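You operate a simulated robot arm through the tools that you are given. There is no shell and no other tool.

You are at the controls of a simulated robot arm. One attempt, no reset.

JOB
Wind the extension reel up and pack the socket tester and heater brush in the blue crate.
Fine: crank till it is fully wound, then slide the reel back to the middle of the folding table. Nothing gets plugged in.
Where things are to end (x, y in the base frame): extension reel within 0.04 m of [1.07, 0.16].

The check looks at the end state, three seconds after you hand in, the way a careful person would. Anything else that was tipped, shoved, dropped, spilled or broken makes it a failure.

ROBOT AND FRAMES
A 7-joint arm with a two-finger parallel gripper, fixed in place. Base frame: the origin is on the floor under the middle of its stand, x ahead of it, y to its left, z up; the work surface is at about z = 0.7. Readings come in m, degrees, newtons and seconds.
It reaches about 1.372 m from its shoulder. Its first joint turns from -149.0 to 149.0 degrees. Payload 3.43 kg.
The TCP is the grasp point between the finger pads, 0.03 m short of the fingertips. In the tool frame z runs along the fingers and y along their closing line. The gripper opens to 0.094 m. The fingers are 0.028 m wide and 0.01 m thick; the gripper's body (0.05 by 0.096 m) begins 0.055 m behind the TCP.
Orientation is that of the tool frame in the base frame, as a unit quaternion [x, y, z, w]. With the fingers straight down and closing along the base's y, the tool's x points along the base's -x, its y along +y and its z along -z.

CONTROLS
- The arm moves only by the tool servo_tool. Its argument "commands" is a list of rows, each a list of 7 numbers: the shift along the tool's x, y, z in cm, then the turn, a rotation vector about the tool's x, y, z in rad, then the closure in counts, from 0 (fully open) to 255 (shut). In form: [[tx, ty, tz, rx, ry, rz, fingers], ...]. A call has 1 to 20 rows; each row is the pose to reach, as a shift and turn from the pose commanded when the call began, along the tool's axes at that moment. A row lasts 0.2 s, in which the tool goes at most 0.05 m and 8.6 degrees; a call with a longer step from one row to the next is refused whole, and so is a gripper value outside its range. A pose out of reach is approached as far as the arm can. The call stops where the force on the tool passes 70 N (or 10 N more than at its start, if that is more) or the arm is blocked; 0.2 s more then pass. Each finger travels about 0.045 m/s and halts on what it meets, pressing with about 22 N; the grip force reading is that of the motor and also rises with nothing between the fingers. The clock runs only during rows and for 0.2 s after the last one: add rows that repeat a pose to give the fingers time. It gives the time, the measured TCP pose, the force on the tool (base axes), the opening and the grip force at its end, in the units of the frame above (readings bear some noise), with the torque about the TCP (base axes, N m) and any sound that the robot's microphone picked up, and new pictures: "pictures" is both (left out), scene, wrist or none.
- Cameras (640 x 400 px; columns grow to the right, rows downward): "scene" is fixed at [0.3876, -0.4902, 1.2829]; the picture's right is [0.93, -0.36, 0.00], its down [-0.21, -0.54, -0.82] and it looks along [0.30, 0.76, -0.58] (base axes); focal length 321 px, centre (320, 200). "wrist" rides on the gripper at [0.076, 0.014, -0.102] in the tool frame; the picture's right is [-0.18, 0.98, 0.00], its down [-0.75, -0.14, -0.64] and it looks along [-0.63, -0.12, 0.77] (tool axes); focal length 243 px, centre (320, 200). There is no depth. A picture from a camera that has moved, and an enlarged one, comes with that camera's place and axes in the base frame and with its lens. The place of the scene camera against the robot may be out by one fixed shift of up to 0.018 m in any direction.
- close_up(camera, box): a new picture of the part [left, top, right, bottom] of that camera's present view, enlarged. The clock stands still meanwhile.
- finish_job(): hands the job in; it is judged then, once.

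Nothing tells you positions but the pictures and the camera data. Unless the task says otherwise, let go and move clear before handing in.

The tools are called after "Call:" as name(argument=value, ...) on one line, values as JSON. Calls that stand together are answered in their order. servo_tool: Moves the arm, as the interface text tells. Its arguments: {"type":"object","properties":{"commands":{"type":"array","items":{"type":"array","items":{"type":"number"}}},"pictures":{"type":"string","enum":["both","scene","wrist","none"]}},"required":["commands"]} The other tools are called the same way: close_up (camera, box) takes an enlarged picture of a part of a camera's view; finish_job () hands the job in.

At the start:

```text
clock: 0.0
ee_pos: [0.698, 0.2468, 1.0112]
ee_rot: [0.0, 1.0, 0.0, 0.0]
force: [0.8, 0.4, 0.2]
wrist_torque: [0.0, 0.04, 0.02]
opening: 0.0938
grasp_force: 0.0
```

scene: 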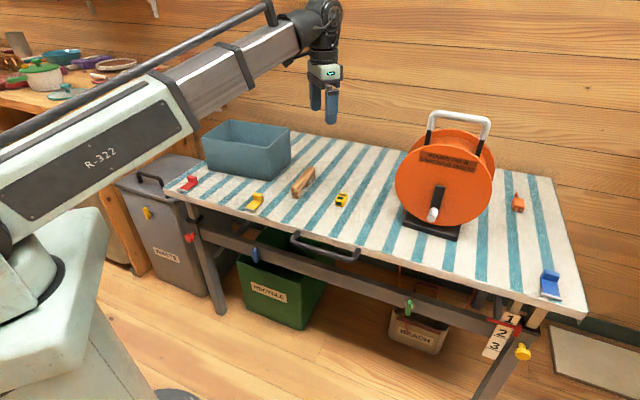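
wrist: 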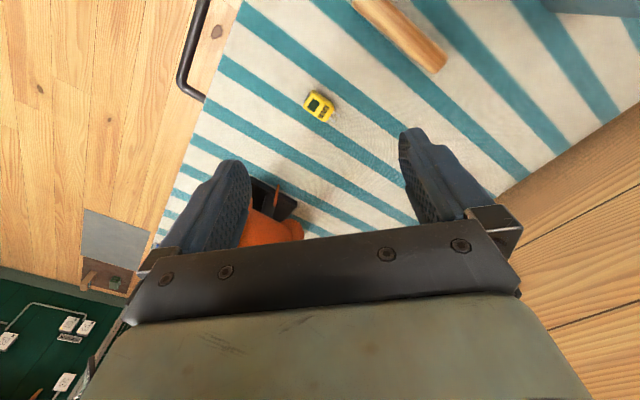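

The scene shows a table with a blue crate at left, a brush-like wooden item, a yellow socket tester, the orange reel with a crank, and some coloured clips. I'll look closer before moving.

Call:
close_up(camera="scene", box=[370, 90, 530, 260])

Call:
close_up(camera="scene", box=[160, 110, 380, 260])

Call:
close_up(camera="scene", box=[400, 160, 600, 360])

Call:
close_up(camera="wrist", box=[180, 0, 520, 250])

```text
2.35 times, centred on (450, 175) of scene
camera zoom: at [0.3876, -0.4902, 1.2829], right [0.93, -0.36, 0.0], down [-0.21, -0.54, -0.82], along [0.3, 0.76, -0.58], focal length 755 px, centre (14, 259)
```

zoom: 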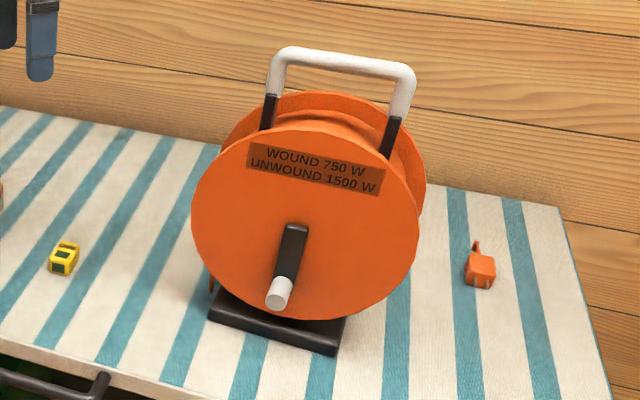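

```text
2.67 times, centred on (270, 185) of scene
camera zoom: at [0.3876, -0.4902, 1.2829], right [0.93, -0.36, 0.0], down [-0.21, -0.54, -0.82], along [0.3, 0.76, -0.58], focal length 856 px, centre (453, 240)
```

zoom: 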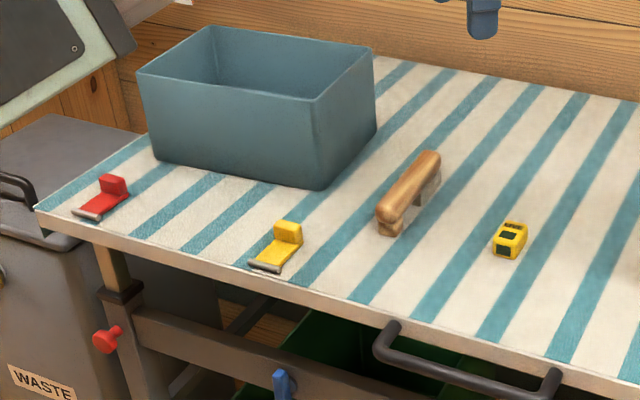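

```text
2.00 times, centred on (500, 260) of scene
camera zoom: at [0.3876, -0.4902, 1.2829], right [0.93, -0.36, 0.0], down [-0.21, -0.54, -0.82], along [0.3, 0.76, -0.58], focal length 642 px, centre (-40, 80)
```

zoom: 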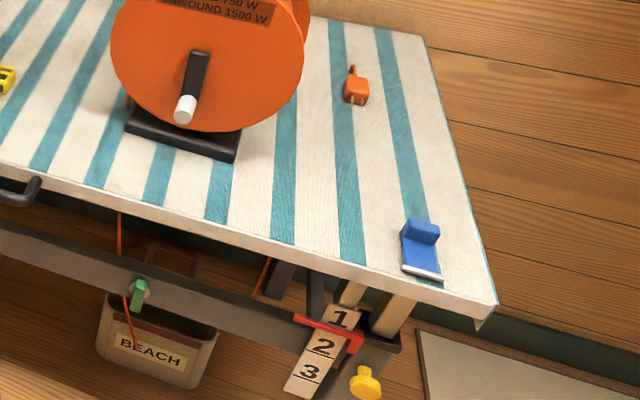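

```text
1.60 times, centred on (350, 125) of wrist
camera zoom: at [0.6221, 0.2606, 1.1136], right [0.18, 0.98, 0.0], down [0.75, -0.14, 0.64], along [0.63, -0.12, -0.77], focal length 388 px, centre (272, 320)
```

zoom: 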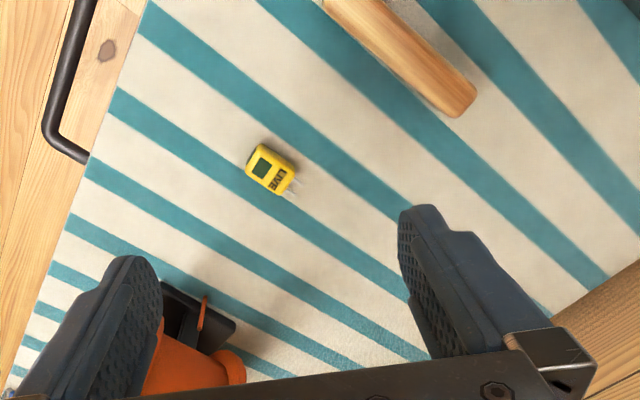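

I see the crank facing the scene camera, and some orange cord both near the reel's base and hanging below the table. I'll take more close-ups to understand the cord path.

Call:
close_up(camera="scene", box=[370, 240, 500, 360])

Call:
close_up(camera="scene", box=[390, 190, 480, 250])

Call:
close_up(camera="scene", box=[480, 170, 600, 310])

Call:
close_up(camera="wrist", box=[220, 160, 330, 250])

Call:
close_up(camera="wrist", box=[0, 180, 180, 400])

```text
3.33 times, centred on (435, 300) of scene
camera zoom: at [0.3876, -0.4902, 1.2829], right [0.93, -0.36, 0.0], down [-0.21, -0.54, -0.82], along [0.3, 0.76, -0.58], focal length 1070 px, centre (-63, -133)
```

zoom: 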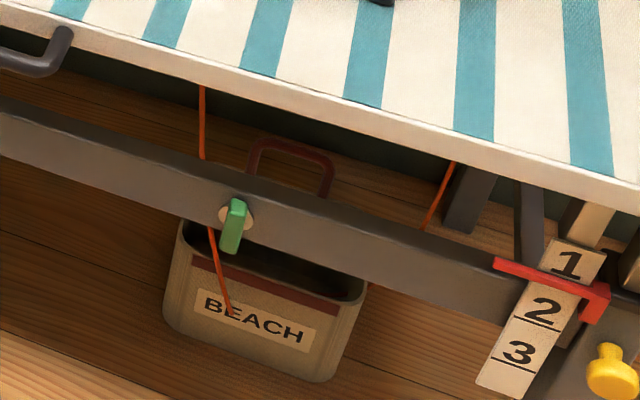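

```text
6.67 times, centred on (435, 220) of scene
camera zoom: at [0.3876, -0.4902, 1.2829], right [0.93, -0.36, 0.0], down [-0.21, -0.54, -0.82], along [0.3, 0.76, -0.58], focal length 2139 px, centre (-447, 67)
```

zoom: 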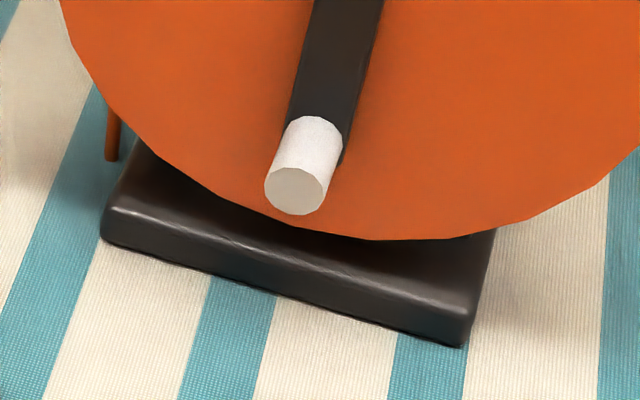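

```text
2.86 times, centred on (540, 240) of scene
camera zoom: at [0.3876, -0.4902, 1.2829], right [0.93, -0.36, 0.0], down [-0.21, -0.54, -0.82], along [0.3, 0.76, -0.58], focal length 917 px, centre (-309, 86)
```

zoom: 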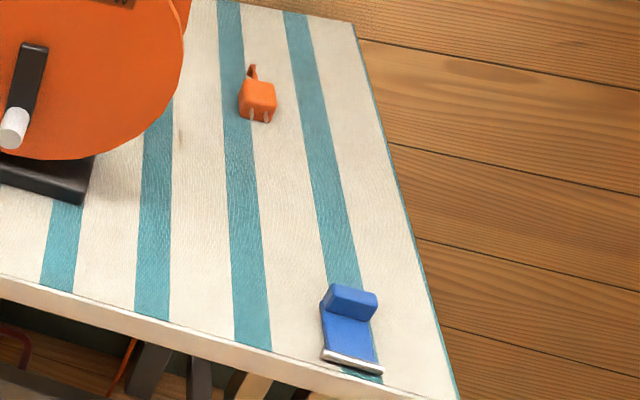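

```text
4.44 times, centred on (275, 205) of wrist
camera zoom: at [0.6221, 0.2606, 1.1136], right [0.18, 0.98, 0.0], down [0.75, -0.14, 0.64], along [0.63, -0.12, -0.77], focal length 1078 px, centre (520, 178)
```

zoom: 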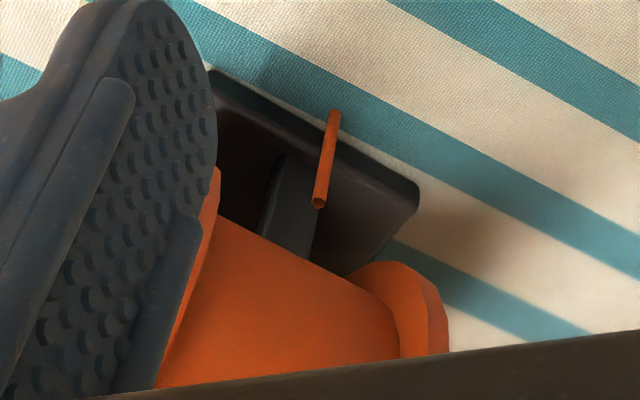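

```text
1.82 times, centred on (90, 290) of wrist
camera zoom: at [0.6221, 0.2606, 1.1136], right [0.18, 0.98, 0.0], down [0.75, -0.14, 0.64], along [0.63, -0.12, -0.77], focal length 441 px, centre (738, 36)
```

zoom: 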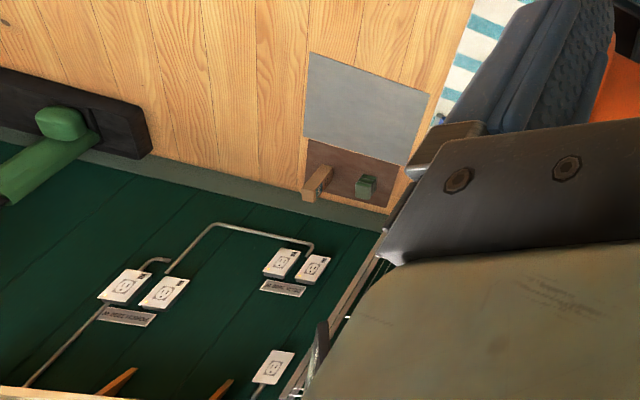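

The tester is at about (0.755, 0.233) and the brush runs roughly from (0.62, 0.30) to (0.715, 0.40). The crate is centred near (0.53, 0.57). I'll lower over the tester for a better look.

Call:
servo_tool(commands=[[-1.5, -0.4, 4, 0, 0, 0, 0], [-3, -0.8, 8, 0, 0, 0, 0], [-4.5, -1.2, 12, 0, 0, 0, 0], [-4.5, -1.4, 14, 0, 0, 0, 0], [-4.5, -1.4, 14, 0, 0, 0, 0]], pictures="both")

```text
clock: 1.2
ee_pos: [0.7476, 0.2317, 0.8729]
ee_rot: [0.0, 1.0, 0.0, 0.0]
force: [-0.3, 0.2, -0.5]
wrist_torque: [0.03, 0.01, -0.03]
opening: 0.094
grasp_force: 0.0
camera wrist: at [0.6709, 0.2458, 0.9741], right [0.18, 0.98, 0.0], down [0.75, -0.14, 0.64], along [0.63, -0.12, -0.77], focal length 243 px, centre (320, 200)
```

scene: 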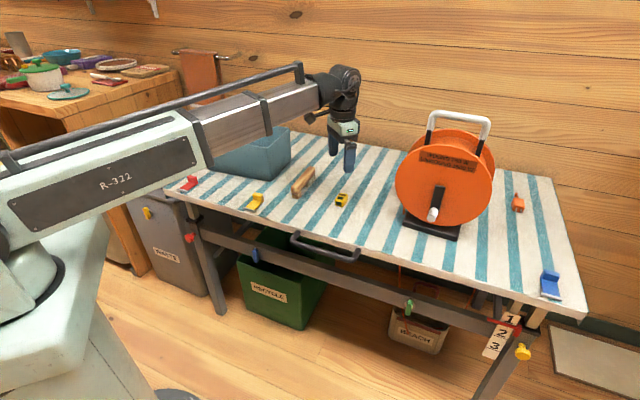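
wrist: 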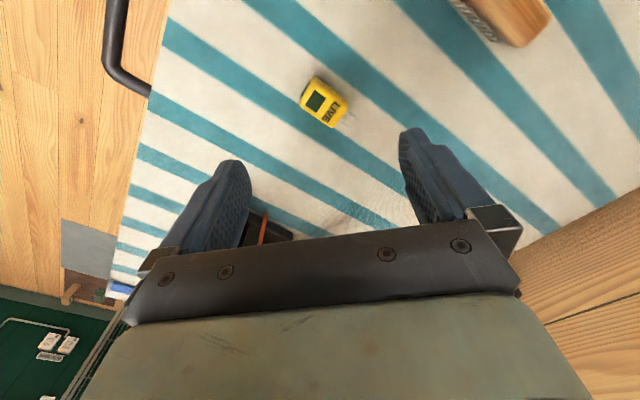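

The tester is confirmed near (0.754, 0.232). I'm zooming in to read its orientation.

Call:
close_up(camera="wrist", box=[270, 50, 390, 150])

Call:
close_up(camera="scene", box=[280, 150, 380, 220])

```text
4.00 times, centred on (330, 100) of wrist
camera zoom: at [0.6709, 0.2458, 0.9741], right [0.18, 0.98, 0.0], down [0.75, -0.14, 0.64], along [0.63, -0.12, -0.77], focal length 970 px, centre (280, 600)
```

zoom: 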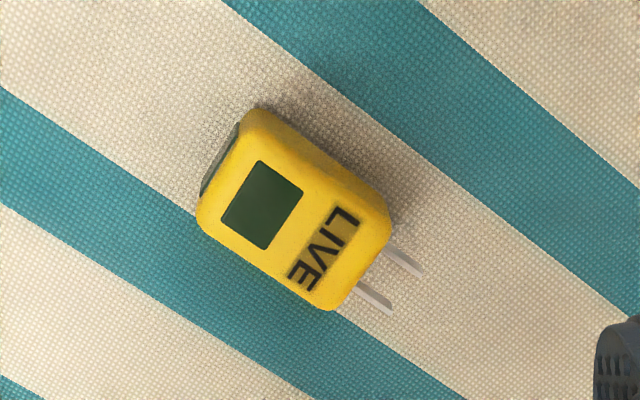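

```text
5.71 times, centred on (330, 185) of scene
camera zoom: at [0.3876, -0.4902, 1.2829], right [0.93, -0.36, 0.0], down [-0.21, -0.54, -0.82], along [0.3, 0.76, -0.58], focal length 1834 px, centre (263, 286)
```

zoom: 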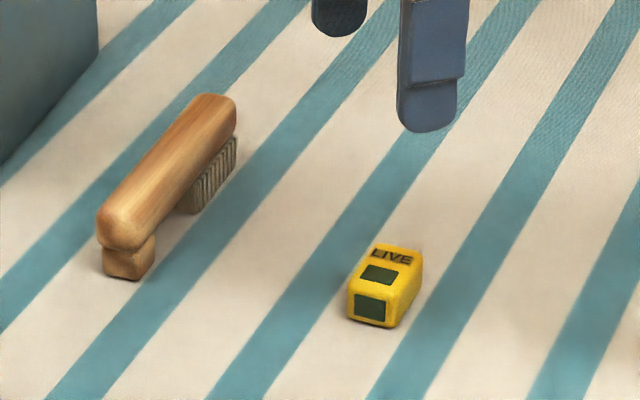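

The tester's long axis is at about 48° and it is about 3 cm wide. I'll turn the gripper so it closes across the width, and come down to hover height.

Call:
servo_tool(commands=[[0, 0, 1, 0, 0, -0.14, 0], [0, 0, 2, 0, 0, -0.28, 0], [-0.1, 0.1, 3, 0, 0, -0.42, 0], [-0.1, 0.1, 4, 0, 0, -0.56, 0], [-0.2, 0.1, 5, 0, 0, -0.7, 0], [-0.2, 0.2, 6, 0, 0, -0.838, 0], [-0.2, 0.2, 6, 0, 0, -0.838, 0]], pictures="both")

```text
clock: 2.8
ee_pos: [0.7439, 0.2337, 0.8114]
ee_rot: [-0.407, 0.913, 0.0, -0.001]
force: [-0.2, 0.7, -0.8]
wrist_torque: [-0.01, -0.01, -0.03]
opening: 0.0938
grasp_force: 0.2
camera wrist: at [0.6829, 0.1862, 0.9135], right [-0.61, 0.79, 0.0], down [0.61, 0.47, 0.64], along [0.51, 0.39, -0.77], focal length 243 px, centre (320, 200)
```

scene: 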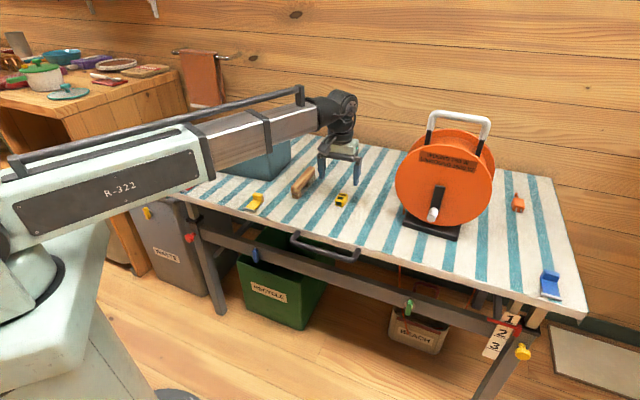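
wrist: 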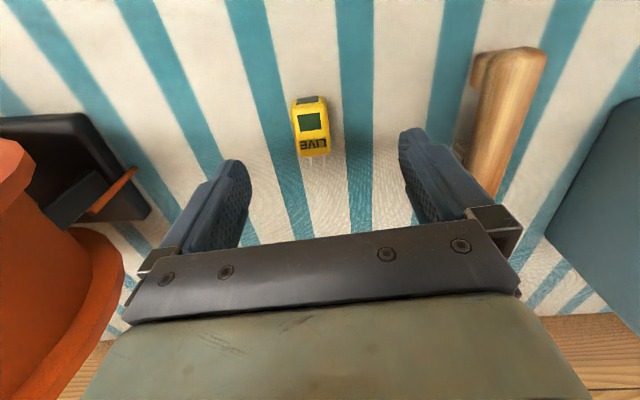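

The tester is slightly left of the gripper's centre line, so I'm correcting by a few mm and descending to just above the table.

Call:
servo_tool(commands=[[-0.2, -0.4, 2.5, 0, 0, 0, 0], [-0.4, -0.75, 5, 0, 0, 0, 0], [-0.4, -0.75, 6.5, 0, 0, 0, 0], [-0.4, -0.75, 7.0, 0, 0, 0, 0], [-0.4, -0.75, 7.0, 0, 0, 0, 0]], pictures="both")

```text
clock: 4.0
ee_pos: [0.7544, 0.2322, 0.7418]
ee_rot: [-0.406, 0.914, 0.0, -0.001]
force: [-0.1, 0.0, -1.1]
wrist_torque: [0.0, -0.03, 0.01]
opening: 0.0942
grasp_force: 0.1
camera wrist: at [0.6927, 0.1861, 0.8432], right [-0.61, 0.79, 0.0], down [0.61, 0.47, 0.64], along [0.51, 0.39, -0.77], focal length 243 px, centre (320, 200)
```

scene: 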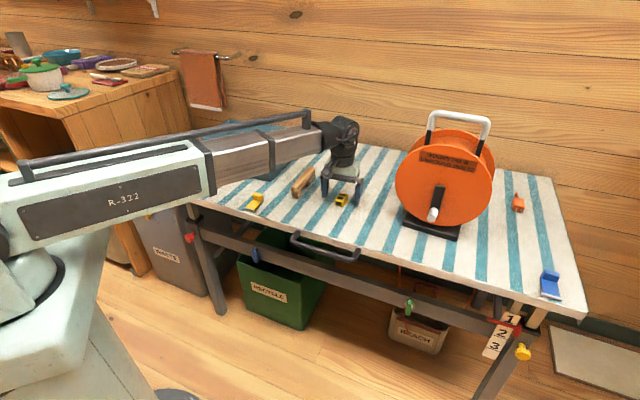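
wrist: 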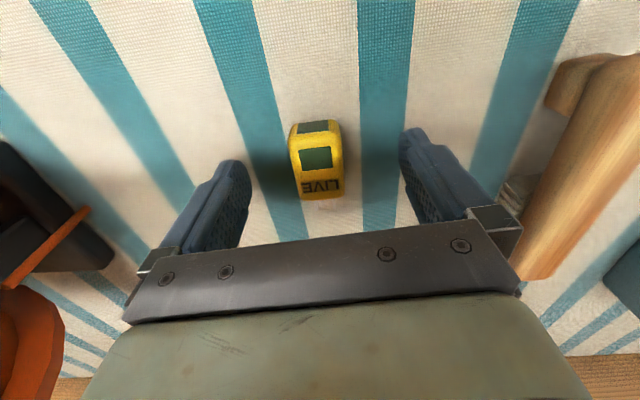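

The tester sits about 8 mm toward the camera side of the fingers, so I'm shifting that way, lowering slightly and closing.

Call:
servo_tool(commands=[[0.8, 0, 0, 0, 0, 0, 0], [0.8, 0, 0.4, 0, 0, 0, 0], [0.8, 0, 0.4, 0, 0, 0, 100], [0.8, 0, 0.4, 0, 0, 0, 255], [0.8, 0, 0.4, 0, 0, 0, 255], [0.8, 0, 0.4, 0, 0, 0, 255], [0.8, 0, 0.4, 0, 0, 0, 255], [0.8, 0, 0.4, 0, 0, 0, 255], [0.8, 0, 0.4, 0, 0, 0, 255]], pictures="both")

```text
clock: 6.0
ee_pos: [0.7474, 0.2256, 0.7381]
ee_rot: [-0.407, 0.914, 0.0, 0.0]
force: [-0.4, 0.7, 0.3]
wrist_torque: [0.02, -0.02, -0.02]
opening: 0.0293
grasp_force: 21.9
camera wrist: at [0.6866, 0.1786, 0.8392], right [-0.61, 0.79, 0.0], down [0.61, 0.47, 0.64], along [0.51, 0.39, -0.77], focal length 243 px, centre (320, 200)
```

scene: 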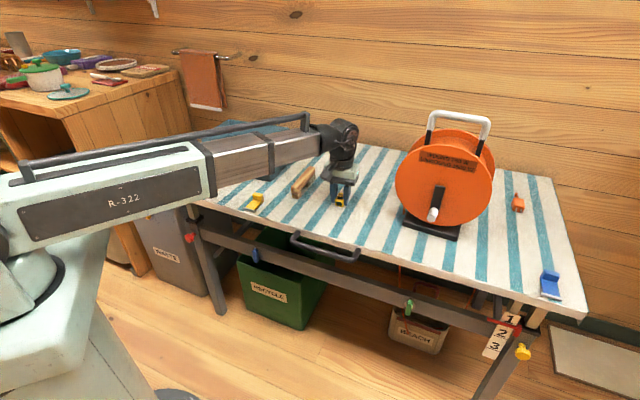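
wrist: 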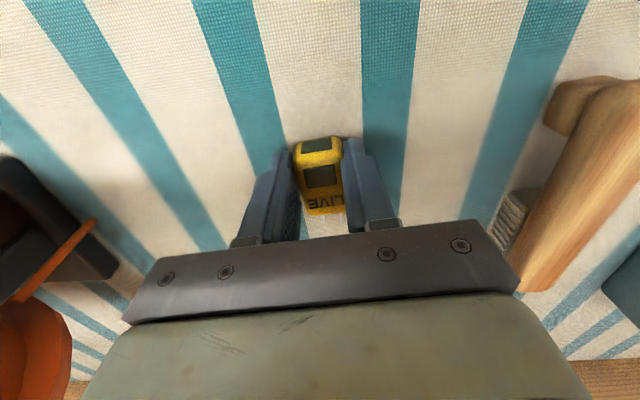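

The tester is gripped (opening 29 mm). I'll lift it high and move toward the crate for a look inside.

Call:
servo_tool(commands=[[0, 0, -4, 0, 0, 0, 255], [0, 0, -8, 0, 0, 0, 255], [0, 0, -12, 0, 0, 0, 255], [0, 0, -16, 0, 0, 0, 255], [0, 0, -20, 0, 0, 0, 255], [0, 3, -23, 0, 0, 0, 255], [-1, 7, -24, 0, 0, 0, 255], [-2, 11, -24, 0, 0, 0, 255], [-3, 15, -24, 0, 0, 0, 255], [-4, 19, -24, 0, 0, 0, 255], [-5, 23, -24, 0, 0, 0, 255], [-6, 27, -24, 0, 0, 0, 255], [-6, 29, -24, 0, 0, 0, 255], [-6, 29, -24, 0, 0, 0, 255]], pictures="both")

```text
clock: 9.0
ee_pos: [0.5759, 0.4663, 0.9802]
ee_rot: [-0.406, 0.914, 0.001, 0.0]
force: [-0.4, 1.1, -1.0]
wrist_torque: [-0.02, 0.02, -0.01]
opening: 0.0289
grasp_force: 22.2
camera wrist: at [0.5145, 0.4187, 1.0814], right [-0.61, 0.79, 0.0], down [0.61, 0.47, 0.64], along [0.51, 0.39, -0.77], focal length 243 px, centre (320, 200)
```

scene: 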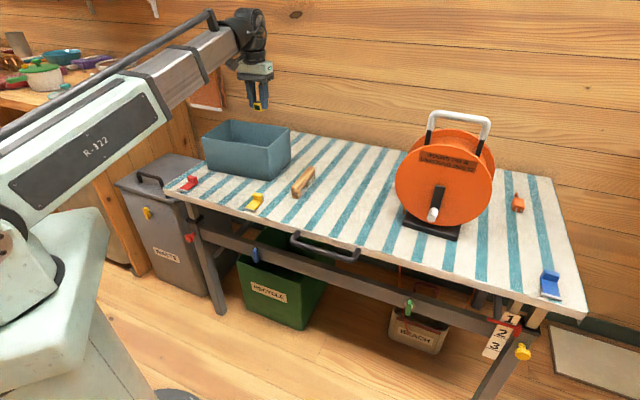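
wrist: 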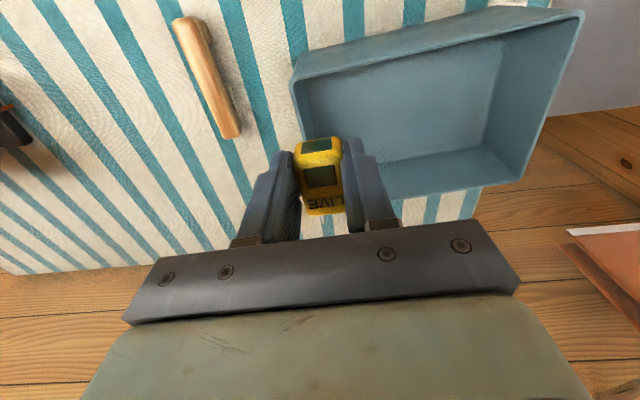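

The crate's long axis is nearly parallel to the gripper's closing line, with its centre near (0.538, 0.585) and rim at about 0.825. I'll move over its far-left half and start down.

Call:
servo_tool(commands=[[-1.6, 4, 0, 0, 0, 0, 255], [-3.2, 8, 0, 0, 0, 0, 255], [-4.8, 12, 0, 0, 0, 0, 255], [-6.3, 15.7, 0, 0, 0, 0, 255], [-6.3, 15.7, 4, 0, 0, 0, 255], [-6.3, 15.7, 8, 0, 0, 0, 255], [-6.3, 15.7, 8, 0, 0, 0, 255]], pictures="both")

```text
clock: 10.6
ee_pos: [0.5005, 0.6178, 0.9027]
ee_rot: [-0.406, 0.914, -0.001, 0.0]
force: [-0.3, -0.4, -0.4]
wrist_torque: [0.01, 0.02, -0.01]
opening: 0.0292
grasp_force: 21.4
camera wrist: at [0.4384, 0.5702, 1.0038], right [-0.61, 0.79, 0.0], down [0.61, 0.47, 0.64], along [0.51, 0.39, -0.77], focal length 243 px, centre (320, 200)
```

scene: 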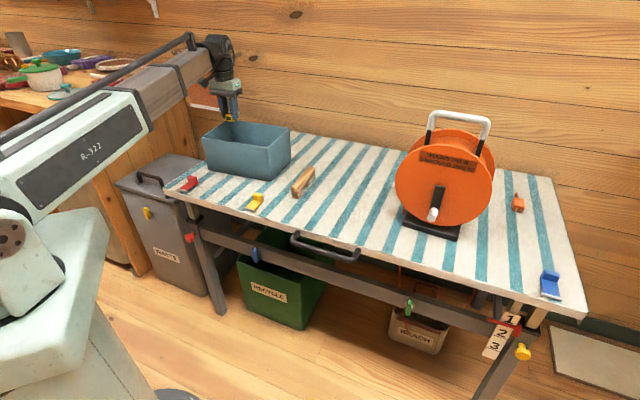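
wrist: 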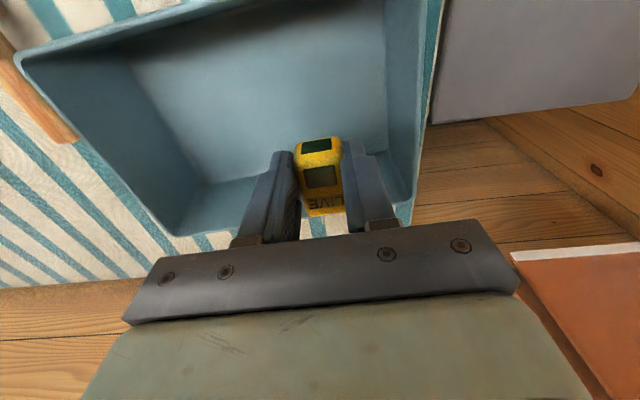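

I want to verify the crate's far corner before going down.

Call:
close_up(camera="wrist", box=[140, 0, 460, 250])

Call:
close_up(camera="scene", box=[170, 80, 320, 200])

```text
1.60 times, centred on (300, 125) of wrist
camera zoom: at [0.4384, 0.5702, 1.0038], right [-0.61, 0.79, 0.0], down [0.61, 0.47, 0.64], along [0.51, 0.39, -0.77], focal length 388 px, centre (352, 320)
```

zoom: 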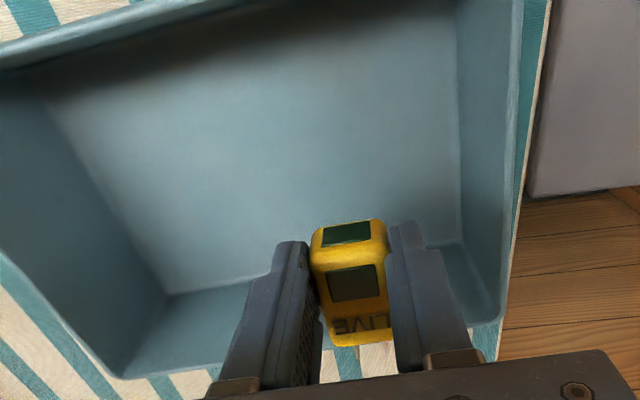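

```text
3.33 times, centred on (245, 140) of scene
camera zoom: at [0.3876, -0.4902, 1.2829], right [0.93, -0.36, 0.0], down [-0.21, -0.54, -0.82], along [0.3, 0.76, -0.58], focal length 1070 px, centre (570, 400)
```

zoom: 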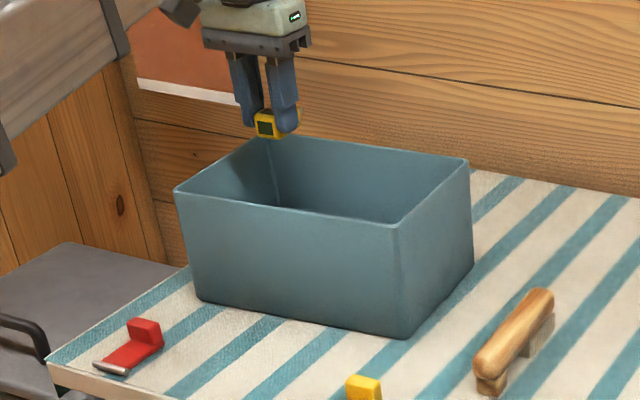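

The crate corners now agree, and the gripper is 5 cm toward the left end of the crate and centred across it. I'm going down to just above the crate floor.

Call:
servo_tool(commands=[[0, 0, 4, 0, 0, 0, 255], [0, 0, 8, 0, 0, 0, 255], [0, 0, 11, 0, 0, 0, 255], [0, 0, 14, 0, 0, 0, 255], [0, 0, 15, 0, 0, 0, 255], [0, 0, 15, 0, 0, 0, 255]], pictures="both")

```text
clock: 11.7
ee_pos: [0.4979, 0.6188, 0.7642]
ee_rot: [-0.406, 0.914, 0.001, 0.004]
force: [-4.7, -5.7, 31.0]
wrist_torque: [-0.25, 0.24, -0.01]
opening: 0.0295
grasp_force: 21.4
stopped in row 5: the force on the tool passed its limit at 91 N (the readings are from after the stop); the commanded pose is now the measured one
camera wrist: at [0.4358, 0.5701, 0.8655], right [-0.61, 0.79, 0.0], down [0.61, 0.46, 0.65], along [0.51, 0.39, -0.76], focal length 243 px, centre (320, 200)
```

scene: 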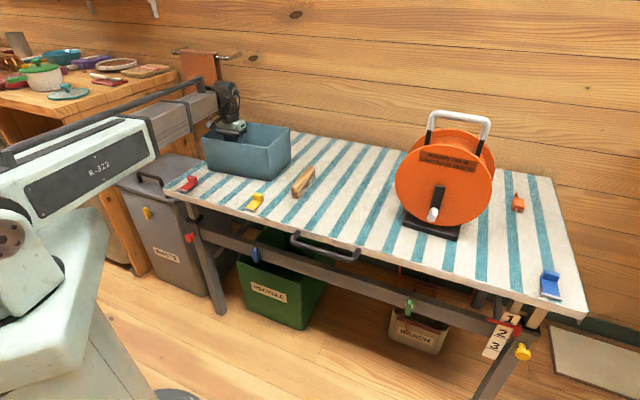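
wrist: 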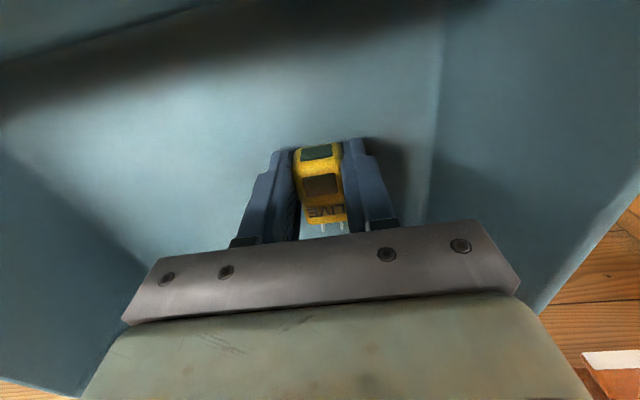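

The tester has touched the crate floor (contact straight under the TCP). I'll ease off slightly, open the fingers partway, and rise.

Call:
servo_tool(commands=[[0, 0, -0.2, 0, 0, 0, 255], [0, 0, -0.3, 0, 0, 0, 200], [0, 0, -0.3, 0, 0, 0, 150], [0, 0, -0.3, 0, 0, 0, 100], [0, 0, -0.3, 0, 0, 0, 80], [0, 0, -0.3, 0, 0, 0, 80], [0, 0, -3, 0, 0, 0, 80], [0, 0, -6, 0, 0, 0, 80], [0, 0, -10, 0, 0, 0, 80], [0, 0, -14, 0, 0, 0, 80], [0, 0, -18, 0, 0, 0, 80], [0, 0, -21, 0, 0, 0, 80]], pictures="both")

```text
clock: 14.3
ee_pos: [0.4978, 0.6169, 0.9737]
ee_rot: [-0.407, 0.913, 0.001, 0.003]
force: [-0.6, -0.8, -0.2]
wrist_torque: [0.0, 0.0, -0.03]
opening: 0.0647
grasp_force: 0.0
camera wrist: at [0.4361, 0.5688, 1.0745], right [-0.61, 0.79, 0.0], down [0.61, 0.46, 0.65], along [0.51, 0.39, -0.76], focal length 243 px, centre (320, 200)
```

scene: 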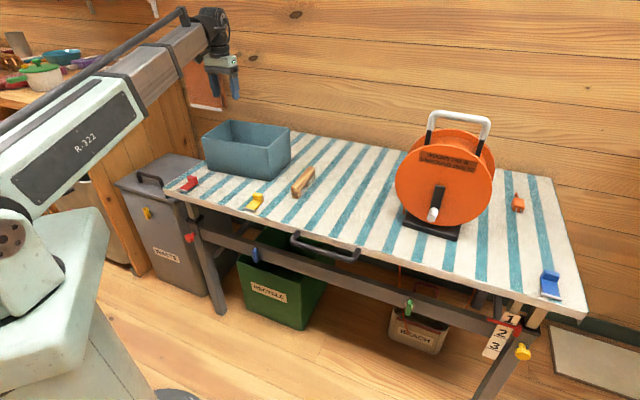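
wrist: 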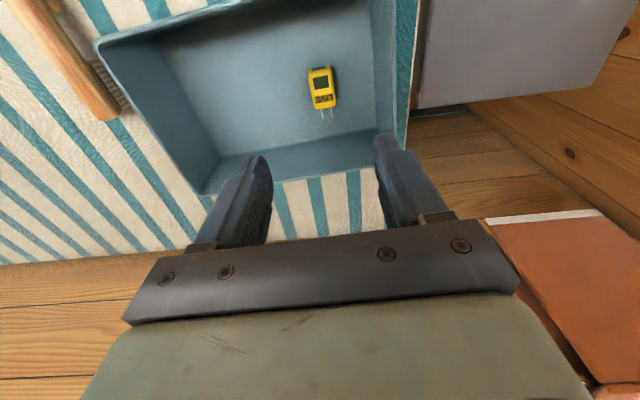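

The tester lies neatly on the crate floor. Next I'll move over the brush with the gripper opened fully.

Call:
servo_tool(commands=[[1.0, -4, 0, 0, 0, 0, 0], [2.0, -8, 0, 0, 0, 0, 0], [3.1, -12, 0, 0, 0, 0, 0], [4.2, -16, 0, 0, 0, 0, 0], [5.3, -20, 0, 0, 0, 0, 0], [6.4, -24, 1, 0, 0, 0, 0], [7.4, -28, 3, 0, 0, 0, 0], [8.3, -30.6, 6, 0, 0, 0, 0], [8.3, -30.6, 7.5, 0, 0, 0, 0], [8.3, -30.6, 7.5, 0, 0, 0, 0]], pictures="both")

```text
clock: 16.5
ee_pos: [0.6701, 0.3486, 0.8939]
ee_rot: [-0.407, 0.914, 0.002, 0.004]
force: [-0.3, -0.6, 0.7]
wrist_torque: [-0.06, 0.0, -0.01]
opening: 0.0939
grasp_force: 0.1
camera wrist: at [0.6073, 0.3011, 0.9953], right [-0.61, 0.79, 0.0], down [0.61, 0.46, 0.65], along [0.51, 0.39, -0.76], focal length 243 px, centre (320, 200)
```

scene: 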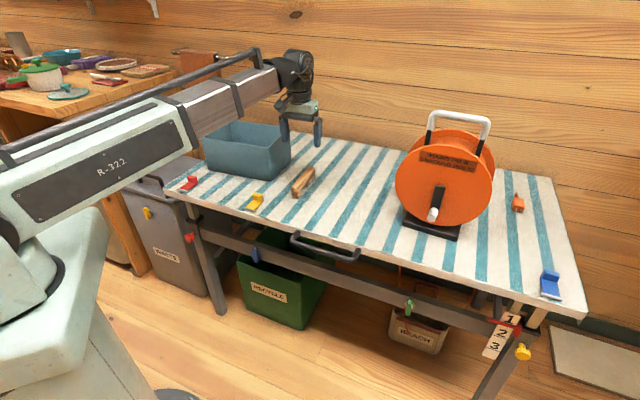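
wrist: 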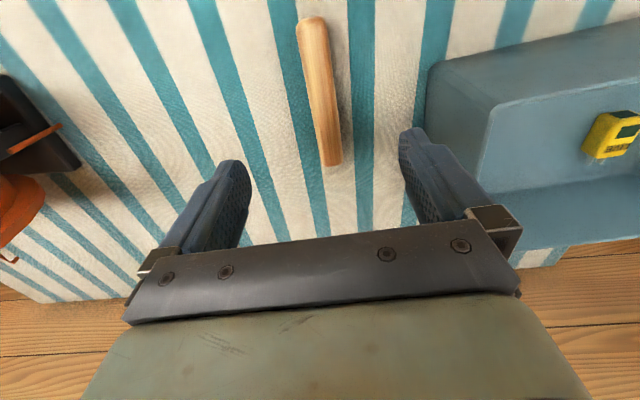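

Call:
close_up(camera="wrist", box=[240, 0, 430, 180])

Call:
close_up(camera="scene", box=[270, 150, 340, 210])

```text
2.22 times, centred on (335, 90) of wrist
camera zoom: at [0.6073, 0.3011, 0.9953], right [-0.61, 0.79, 0.0], down [0.61, 0.46, 0.65], along [0.51, 0.39, -0.76], focal length 539 px, centre (287, 444)
```

zoom: 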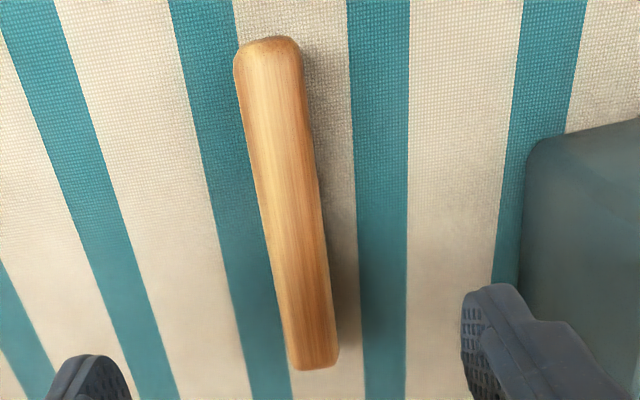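

```text
6.67 times, centred on (305, 180) of scene
camera zoom: at [0.3876, -0.4902, 1.2829], right [0.93, -0.36, 0.0], down [-0.21, -0.54, -0.82], along [0.3, 0.76, -0.58], focal length 2139 px, centre (420, 333)
```

zoom: 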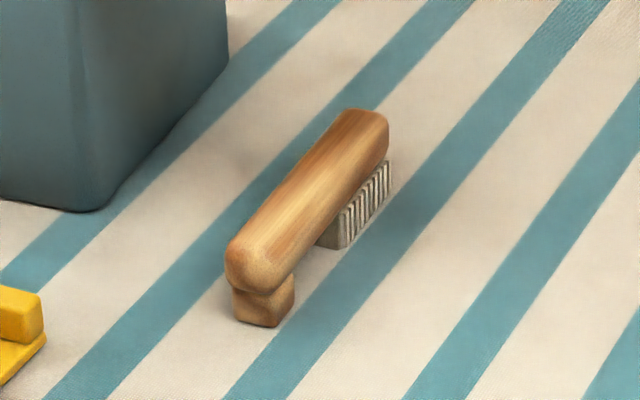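

The brush is about 14 cm long at roughly 46°, midpoint near (0.671, 0.356), with its bar top around z = 0.745. I'm aligning and descending over it.

Call:
servo_tool(commands=[[-0.6, 0.4, 4, 0, 0, 0.035, 0], [-0.6, 0.4, 8, 0, 0, 0.035, 0], [-0.6, 0.4, 12, 0, 0, 0.035, 0], [-0.6, 0.4, 14.5, 0, 0, 0.035, 0], [-0.6, 0.4, 15.3, 0, 0, 0.035, 0], [-0.6, 0.4, 15.3, 0, 0, 0.035, 0]], pictures="both")

```text
clock: 17.9
ee_pos: [0.6709, 0.3584, 0.744]
ee_rot: [-0.39, 0.921, 0.001, 0.002]
force: [-0.4, 0.1, 0.2]
wrist_torque: [0.03, -0.01, 0.01]
opening: 0.0939
grasp_force: 0.2
camera wrist: at [0.6075, 0.3134, 0.8446], right [-0.58, 0.82, 0.0], down [0.62, 0.44, 0.65], along [0.53, 0.38, -0.76], focal length 243 px, centre (320, 200)
```

scene: 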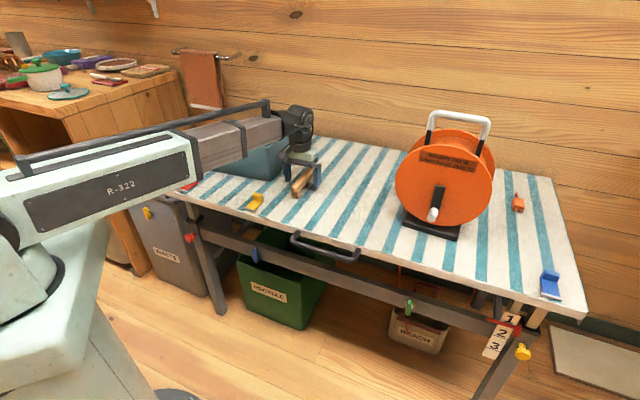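
wrist: 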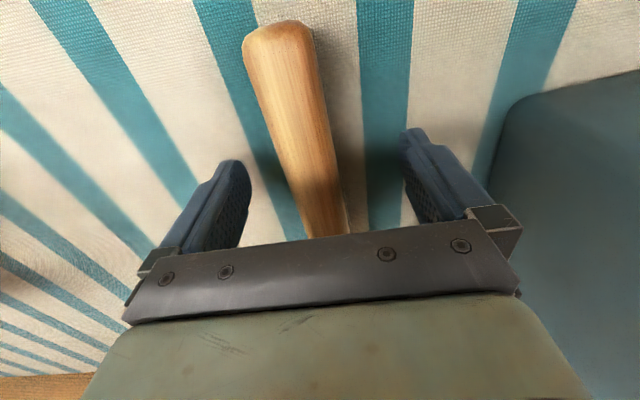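

The brush sits between the fingers and is well centred. I'm making a small rotation fix, lowering a few mm and closing.

Call:
servo_tool(commands=[[0, 0, 0.3, 0, 0, -0.04, 0], [0, 0, 0.4, 0, 0, -0.04, 0], [0, 0, 0.4, 0, 0, -0.04, 120], [0, 0, 0.4, 0, 0, -0.04, 255], [0, 0, 0.4, 0, 0, -0.04, 255], [0, 0, 0.4, 0, 0, -0.04, 255], [0, 0, 0.4, 0, 0, -0.04, 255], [0, 0, 0.4, 0, 0, -0.04, 255], [0, 0, 0.4, 0, 0, -0.04, 255]], pictures="both")

```text
clock: 19.9
ee_pos: [0.6723, 0.3591, 0.7405]
ee_rot: [-0.409, 0.913, 0.001, 0.004]
force: [-0.4, -0.1, 1.1]
wrist_torque: [0.02, 0.03, -0.03]
opening: 0.0319
grasp_force: 22.2
camera wrist: at [0.6104, 0.3113, 0.8408], right [-0.61, 0.79, 0.0], down [0.6, 0.46, 0.65], along [0.51, 0.4, -0.76], focal length 243 px, centre (320, 200)
```

scene: 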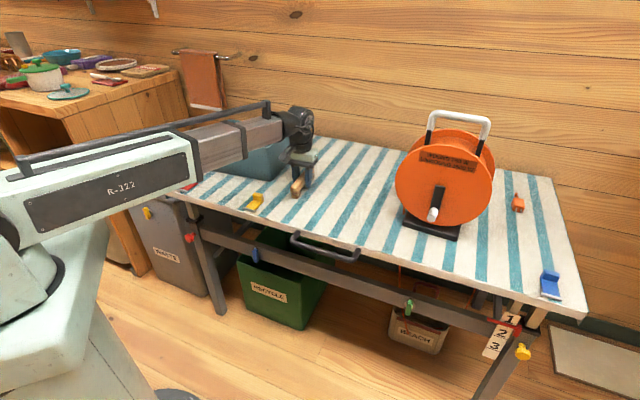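
wrist: 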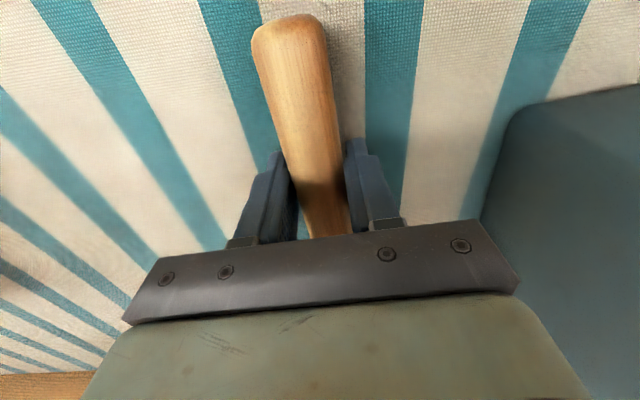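

The brush is gripped (opening 32 mm). I'll lift it, turn it so it lies along the crate, and carry it over clear of the tester.

Call:
servo_tool(commands=[[0, 0, -4, 0, 0, 0, 255], [0, 0, -8, 0, 0, 0, 255], [0, 0, -12, 0, 0, 0, 255], [0, 0, -16, 0, 0, 0, 255], [0, 0, -20, 0, 0, 0, 255], [0, 0, -23, 0, 0, 0.1, 255], [-0.7, 2.5, -24, 0, 0, 0.24, 255], [-1.6, 5.5, -24, 0, 0, 0.38, 255], [-2.5, 8.5, -24, 0, 0, 0.52, 255], [-3.4, 11.5, -24, 0, 0, 0.66, 255], [-4.3, 14.5, -24, 0, 0, 0.8, 255], [-5.2, 17.5, -24, 0, 0, 0.94, 255], [-6, 20, -24, 0, 0, 1.08, 255], [-6.6, 21.8, -24, 0, 0, 1.2, 255], [-6.6, 21.8, -24, 0, 0, 1.265, 255], [-6.6, 21.8, -24, 0, 0, 1.265, 255]], pictures="both")

```text
clock: 23.3
ee_pos: [0.5525, 0.5516, 0.9808]
ee_rot: [0.21, 0.978, 0.003, 0.002]
force: [0.6, -0.4, -1.1]
wrist_torque: [-0.01, 0.0, 0.02]
opening: 0.0319
grasp_force: 21.6
camera wrist: at [0.488, 0.5955, 1.0814], right [0.57, 0.82, 0.01], down [0.63, -0.44, 0.64], along [0.53, -0.36, -0.77], focal length 243 px, centre (320, 200)
```

scene: 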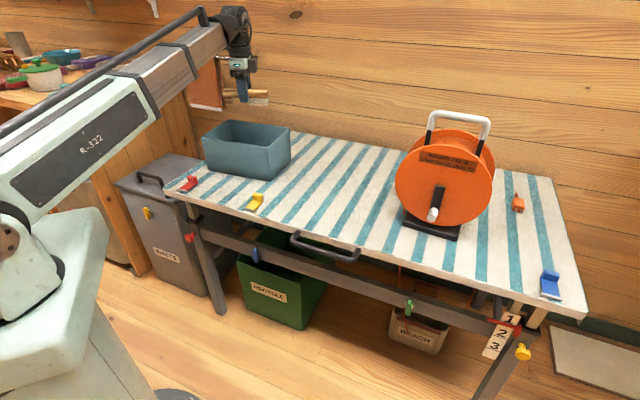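
wrist: 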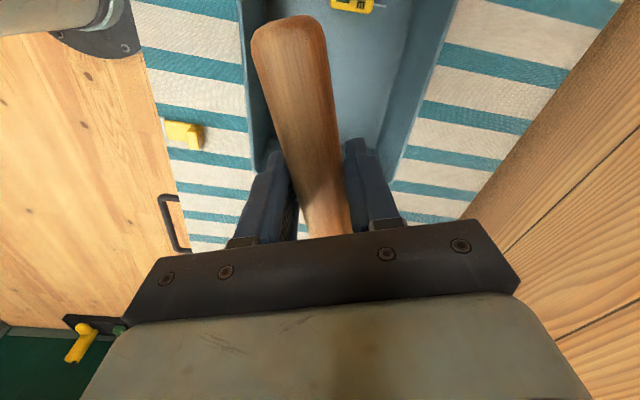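

The brush is above the crate, angled clear of the tester. I'm descending to just above the crate floor.

Call:
servo_tool(commands=[[0, 0, 4, 0, 0, 0, 255], [0, 0, 8, 0, 0, 0, 255], [0, 0, 12, 0, 0, 0, 255], [0, 0, 15.5, 0, 0, 0, 255], [0, 0, 18, 0, 0, 0, 255], [0, 0, 19.5, 0, 0, 0, 255], [0, 0, 19.5, 0, 0, 0, 255]], pictures="both")

```text
clock: 24.9
ee_pos: [0.5542, 0.5544, 0.7874]
ee_rot: [0.21, 0.978, 0.003, 0.002]
force: [-0.4, 0.1, -0.4]
wrist_torque: [0.02, 0.0, 0.0]
opening: 0.0319
grasp_force: 21.6
camera wrist: at [0.4893, 0.5986, 0.8881], right [0.57, 0.82, 0.01], down [0.63, -0.44, 0.64], along [0.53, -0.36, -0.77], focal length 243 px, centre (320, 200)
```

scene: 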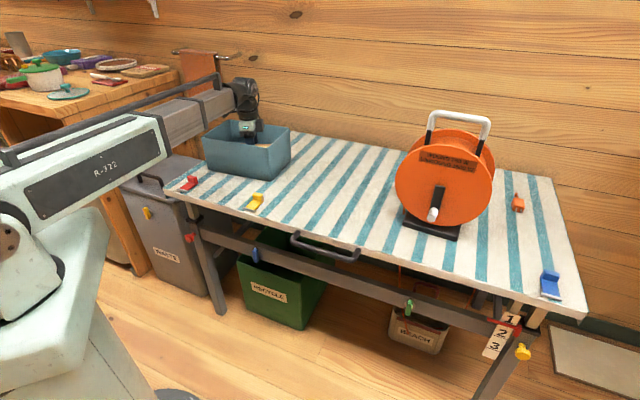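
wrist: 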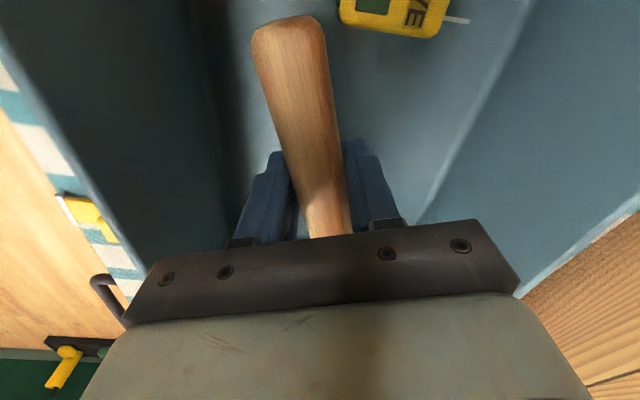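

Good clearance beside the tester. I'm lowering a bit more to feel for the floor.

Call:
servo_tool(commands=[[0, 0, 0.8, 0, 0, 0, 255], [0, 0, 1.4, 0, 0, 0, 255], [0, 0, 1.4, 0, 0, 0, 255]], pictures="none")

```text
clock: 25.7
ee_pos: [0.554, 0.5536, 0.7737]
ee_rot: [0.21, 0.978, 0.004, 0.003]
force: [-1.6, 5.4, 19.7]
wrist_torque: [-0.02, 0.0, 0.01]
opening: 0.0321
grasp_force: 21.8
```

The brush is now resting on the floor with light contact. Opening and rising.

Call:
servo_tool(commands=[[0, 0, -0.1, 0, 0, 0, 220], [0, 0, -0.1, 0, 0, 0, 150], [0, 0, -0.1, 0, 0, 0, 100], [0, 0, -0.1, 0, 0, 0, 90], [0, 0, -0.1, 0, 0, 0, 90], [0, 0, -2, 0, 0, 0, 90], [0, 0, -5, 0, 0, 0, 90], [0, 0, -9, 0, 0, 0, 90], [0, 0, -13, 0, 0, 0, 90], [0, 0, -17, 0, 0, 0, 90], [0, 0, -21, 0, 0, 0, 90], [0, 0, -25, 0, 0, 0, 0], [0, 0, -25, 0, 0, 0, 0]], pictures="both")

```text
clock: 28.5
ee_pos: [0.5513, 0.5527, 1.0222]
ee_rot: [0.21, 0.978, 0.003, 0.002]
force: [1.0, 0.2, 0.0]
wrist_torque: [-0.01, -0.01, 0.02]
opening: 0.0941
grasp_force: 0.2
camera wrist: at [0.4866, 0.5965, 1.1237], right [0.57, 0.82, 0.01], down [0.63, -0.44, 0.64], along [0.53, -0.36, -0.77], focal length 243 px, centre (320, 200)
```

scene: 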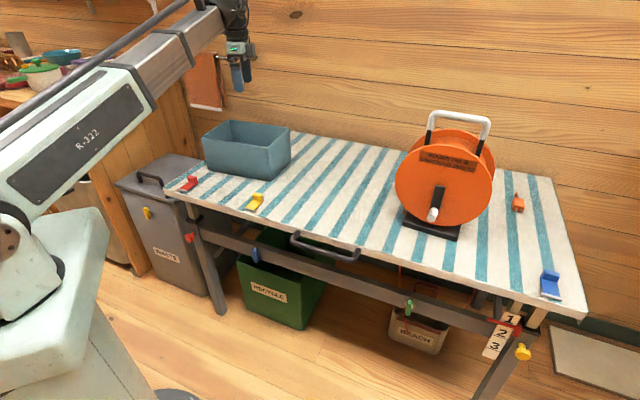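
wrist: 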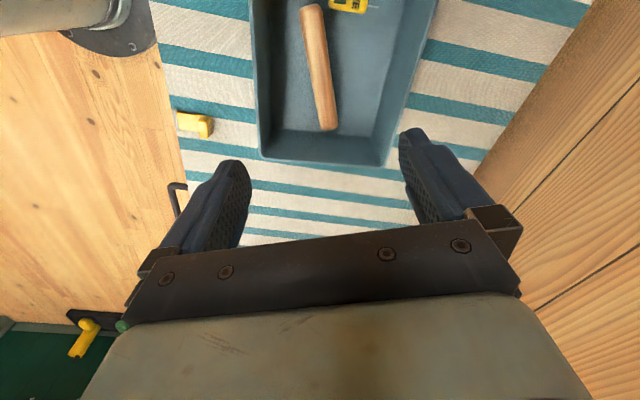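

Both items are in the crate. Next I'll go look at the reel from its left side with the camera pitched up, staying well clear of it.

Call:
servo_tool(commands=[[-3, -2.9, 0, 0, 0, 0, 0], [-6, -5.8, 0, 0, 0, 0, 0], [-9, -8.7, 0, 0, 0, 0, 0], [-12, -11.6, 0, 0, 0, 0, 0], [-15, -14.5, 0, 0, 0, 0, 0], [-18, -17.4, 1, 0, -0.1, 0, 0], [-21, -20.3, 3, 0, -0.2, 0, 0], [-24, -23.2, 5, 0, -0.3, 0, 0], [-27, -26.1, 7, 0, -0.4, 0, 0], [-28.9, -27.9, 9, 0, -0.5, 0, 0], [-28.9, -27.9, 10, 0, -0.52, 0, 0], [-28.9, -27.9, 10, 0, -0.52, 0, 0]], pictures="both")

```text
clock: 31.1
ee_pos: [0.7045, 0.182, 0.9172]
ee_rot: [0.202, 0.944, -0.051, 0.254]
force: [-0.3, 1.1, 0.0]
wrist_torque: [0.01, 0.0, -0.01]
opening: 0.094
grasp_force: 0.0
camera wrist: at [0.6022, 0.2428, 0.9679], right [0.55, 0.83, 0.1], down [0.24, -0.27, 0.93], along [0.8, -0.49, -0.35], focal length 243 px, centre (320, 200)
```

scene: 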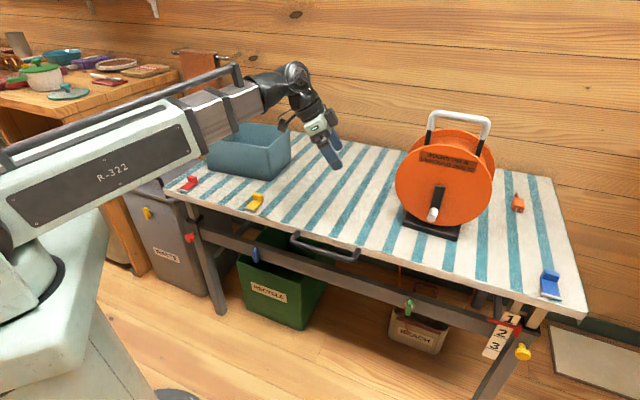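
wrist: 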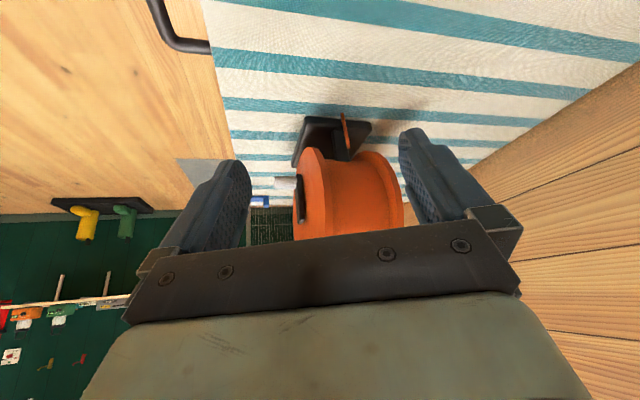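

The view is upside-down but I can see the reel from its left side, with the crank knob on the near side. Zooming in on it.

Call:
close_up(camera="wrist", box=[240, 90, 420, 240])

Call:
close_up(camera="scene", box=[390, 100, 510, 250])

```text
2.67 times, centred on (330, 165) of wrist
camera zoom: at [0.6022, 0.2428, 0.9679], right [0.55, 0.83, 0.1], down [0.24, -0.27, 0.93], along [0.8, -0.49, -0.35], focal length 647 px, centre (293, 293)
```

zoom: 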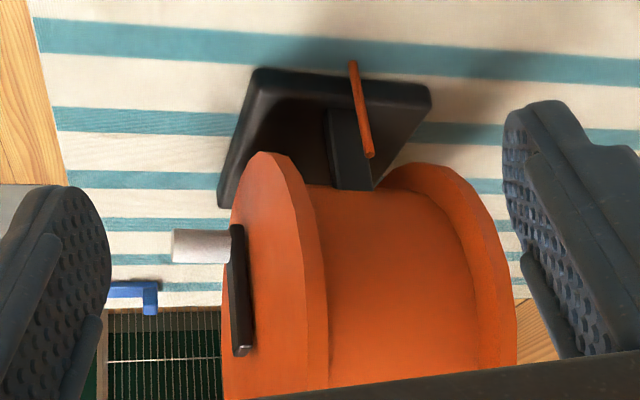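

```text
2.67 times, centred on (450, 175) of scene
camera zoom: at [0.3876, -0.4902, 1.2829], right [0.93, -0.36, 0.0], down [-0.21, -0.54, -0.82], along [0.3, 0.76, -0.58], focal length 856 px, centre (-27, 267)
```

zoom: 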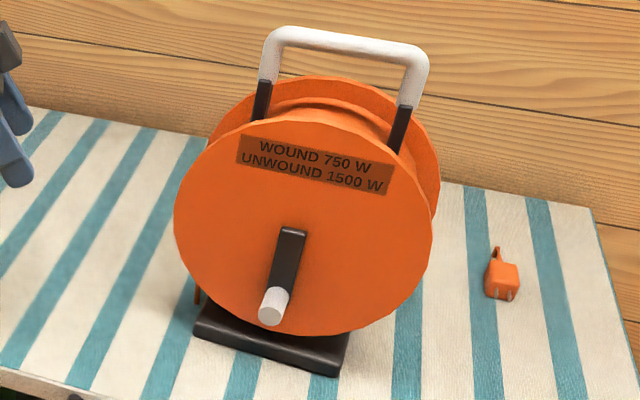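

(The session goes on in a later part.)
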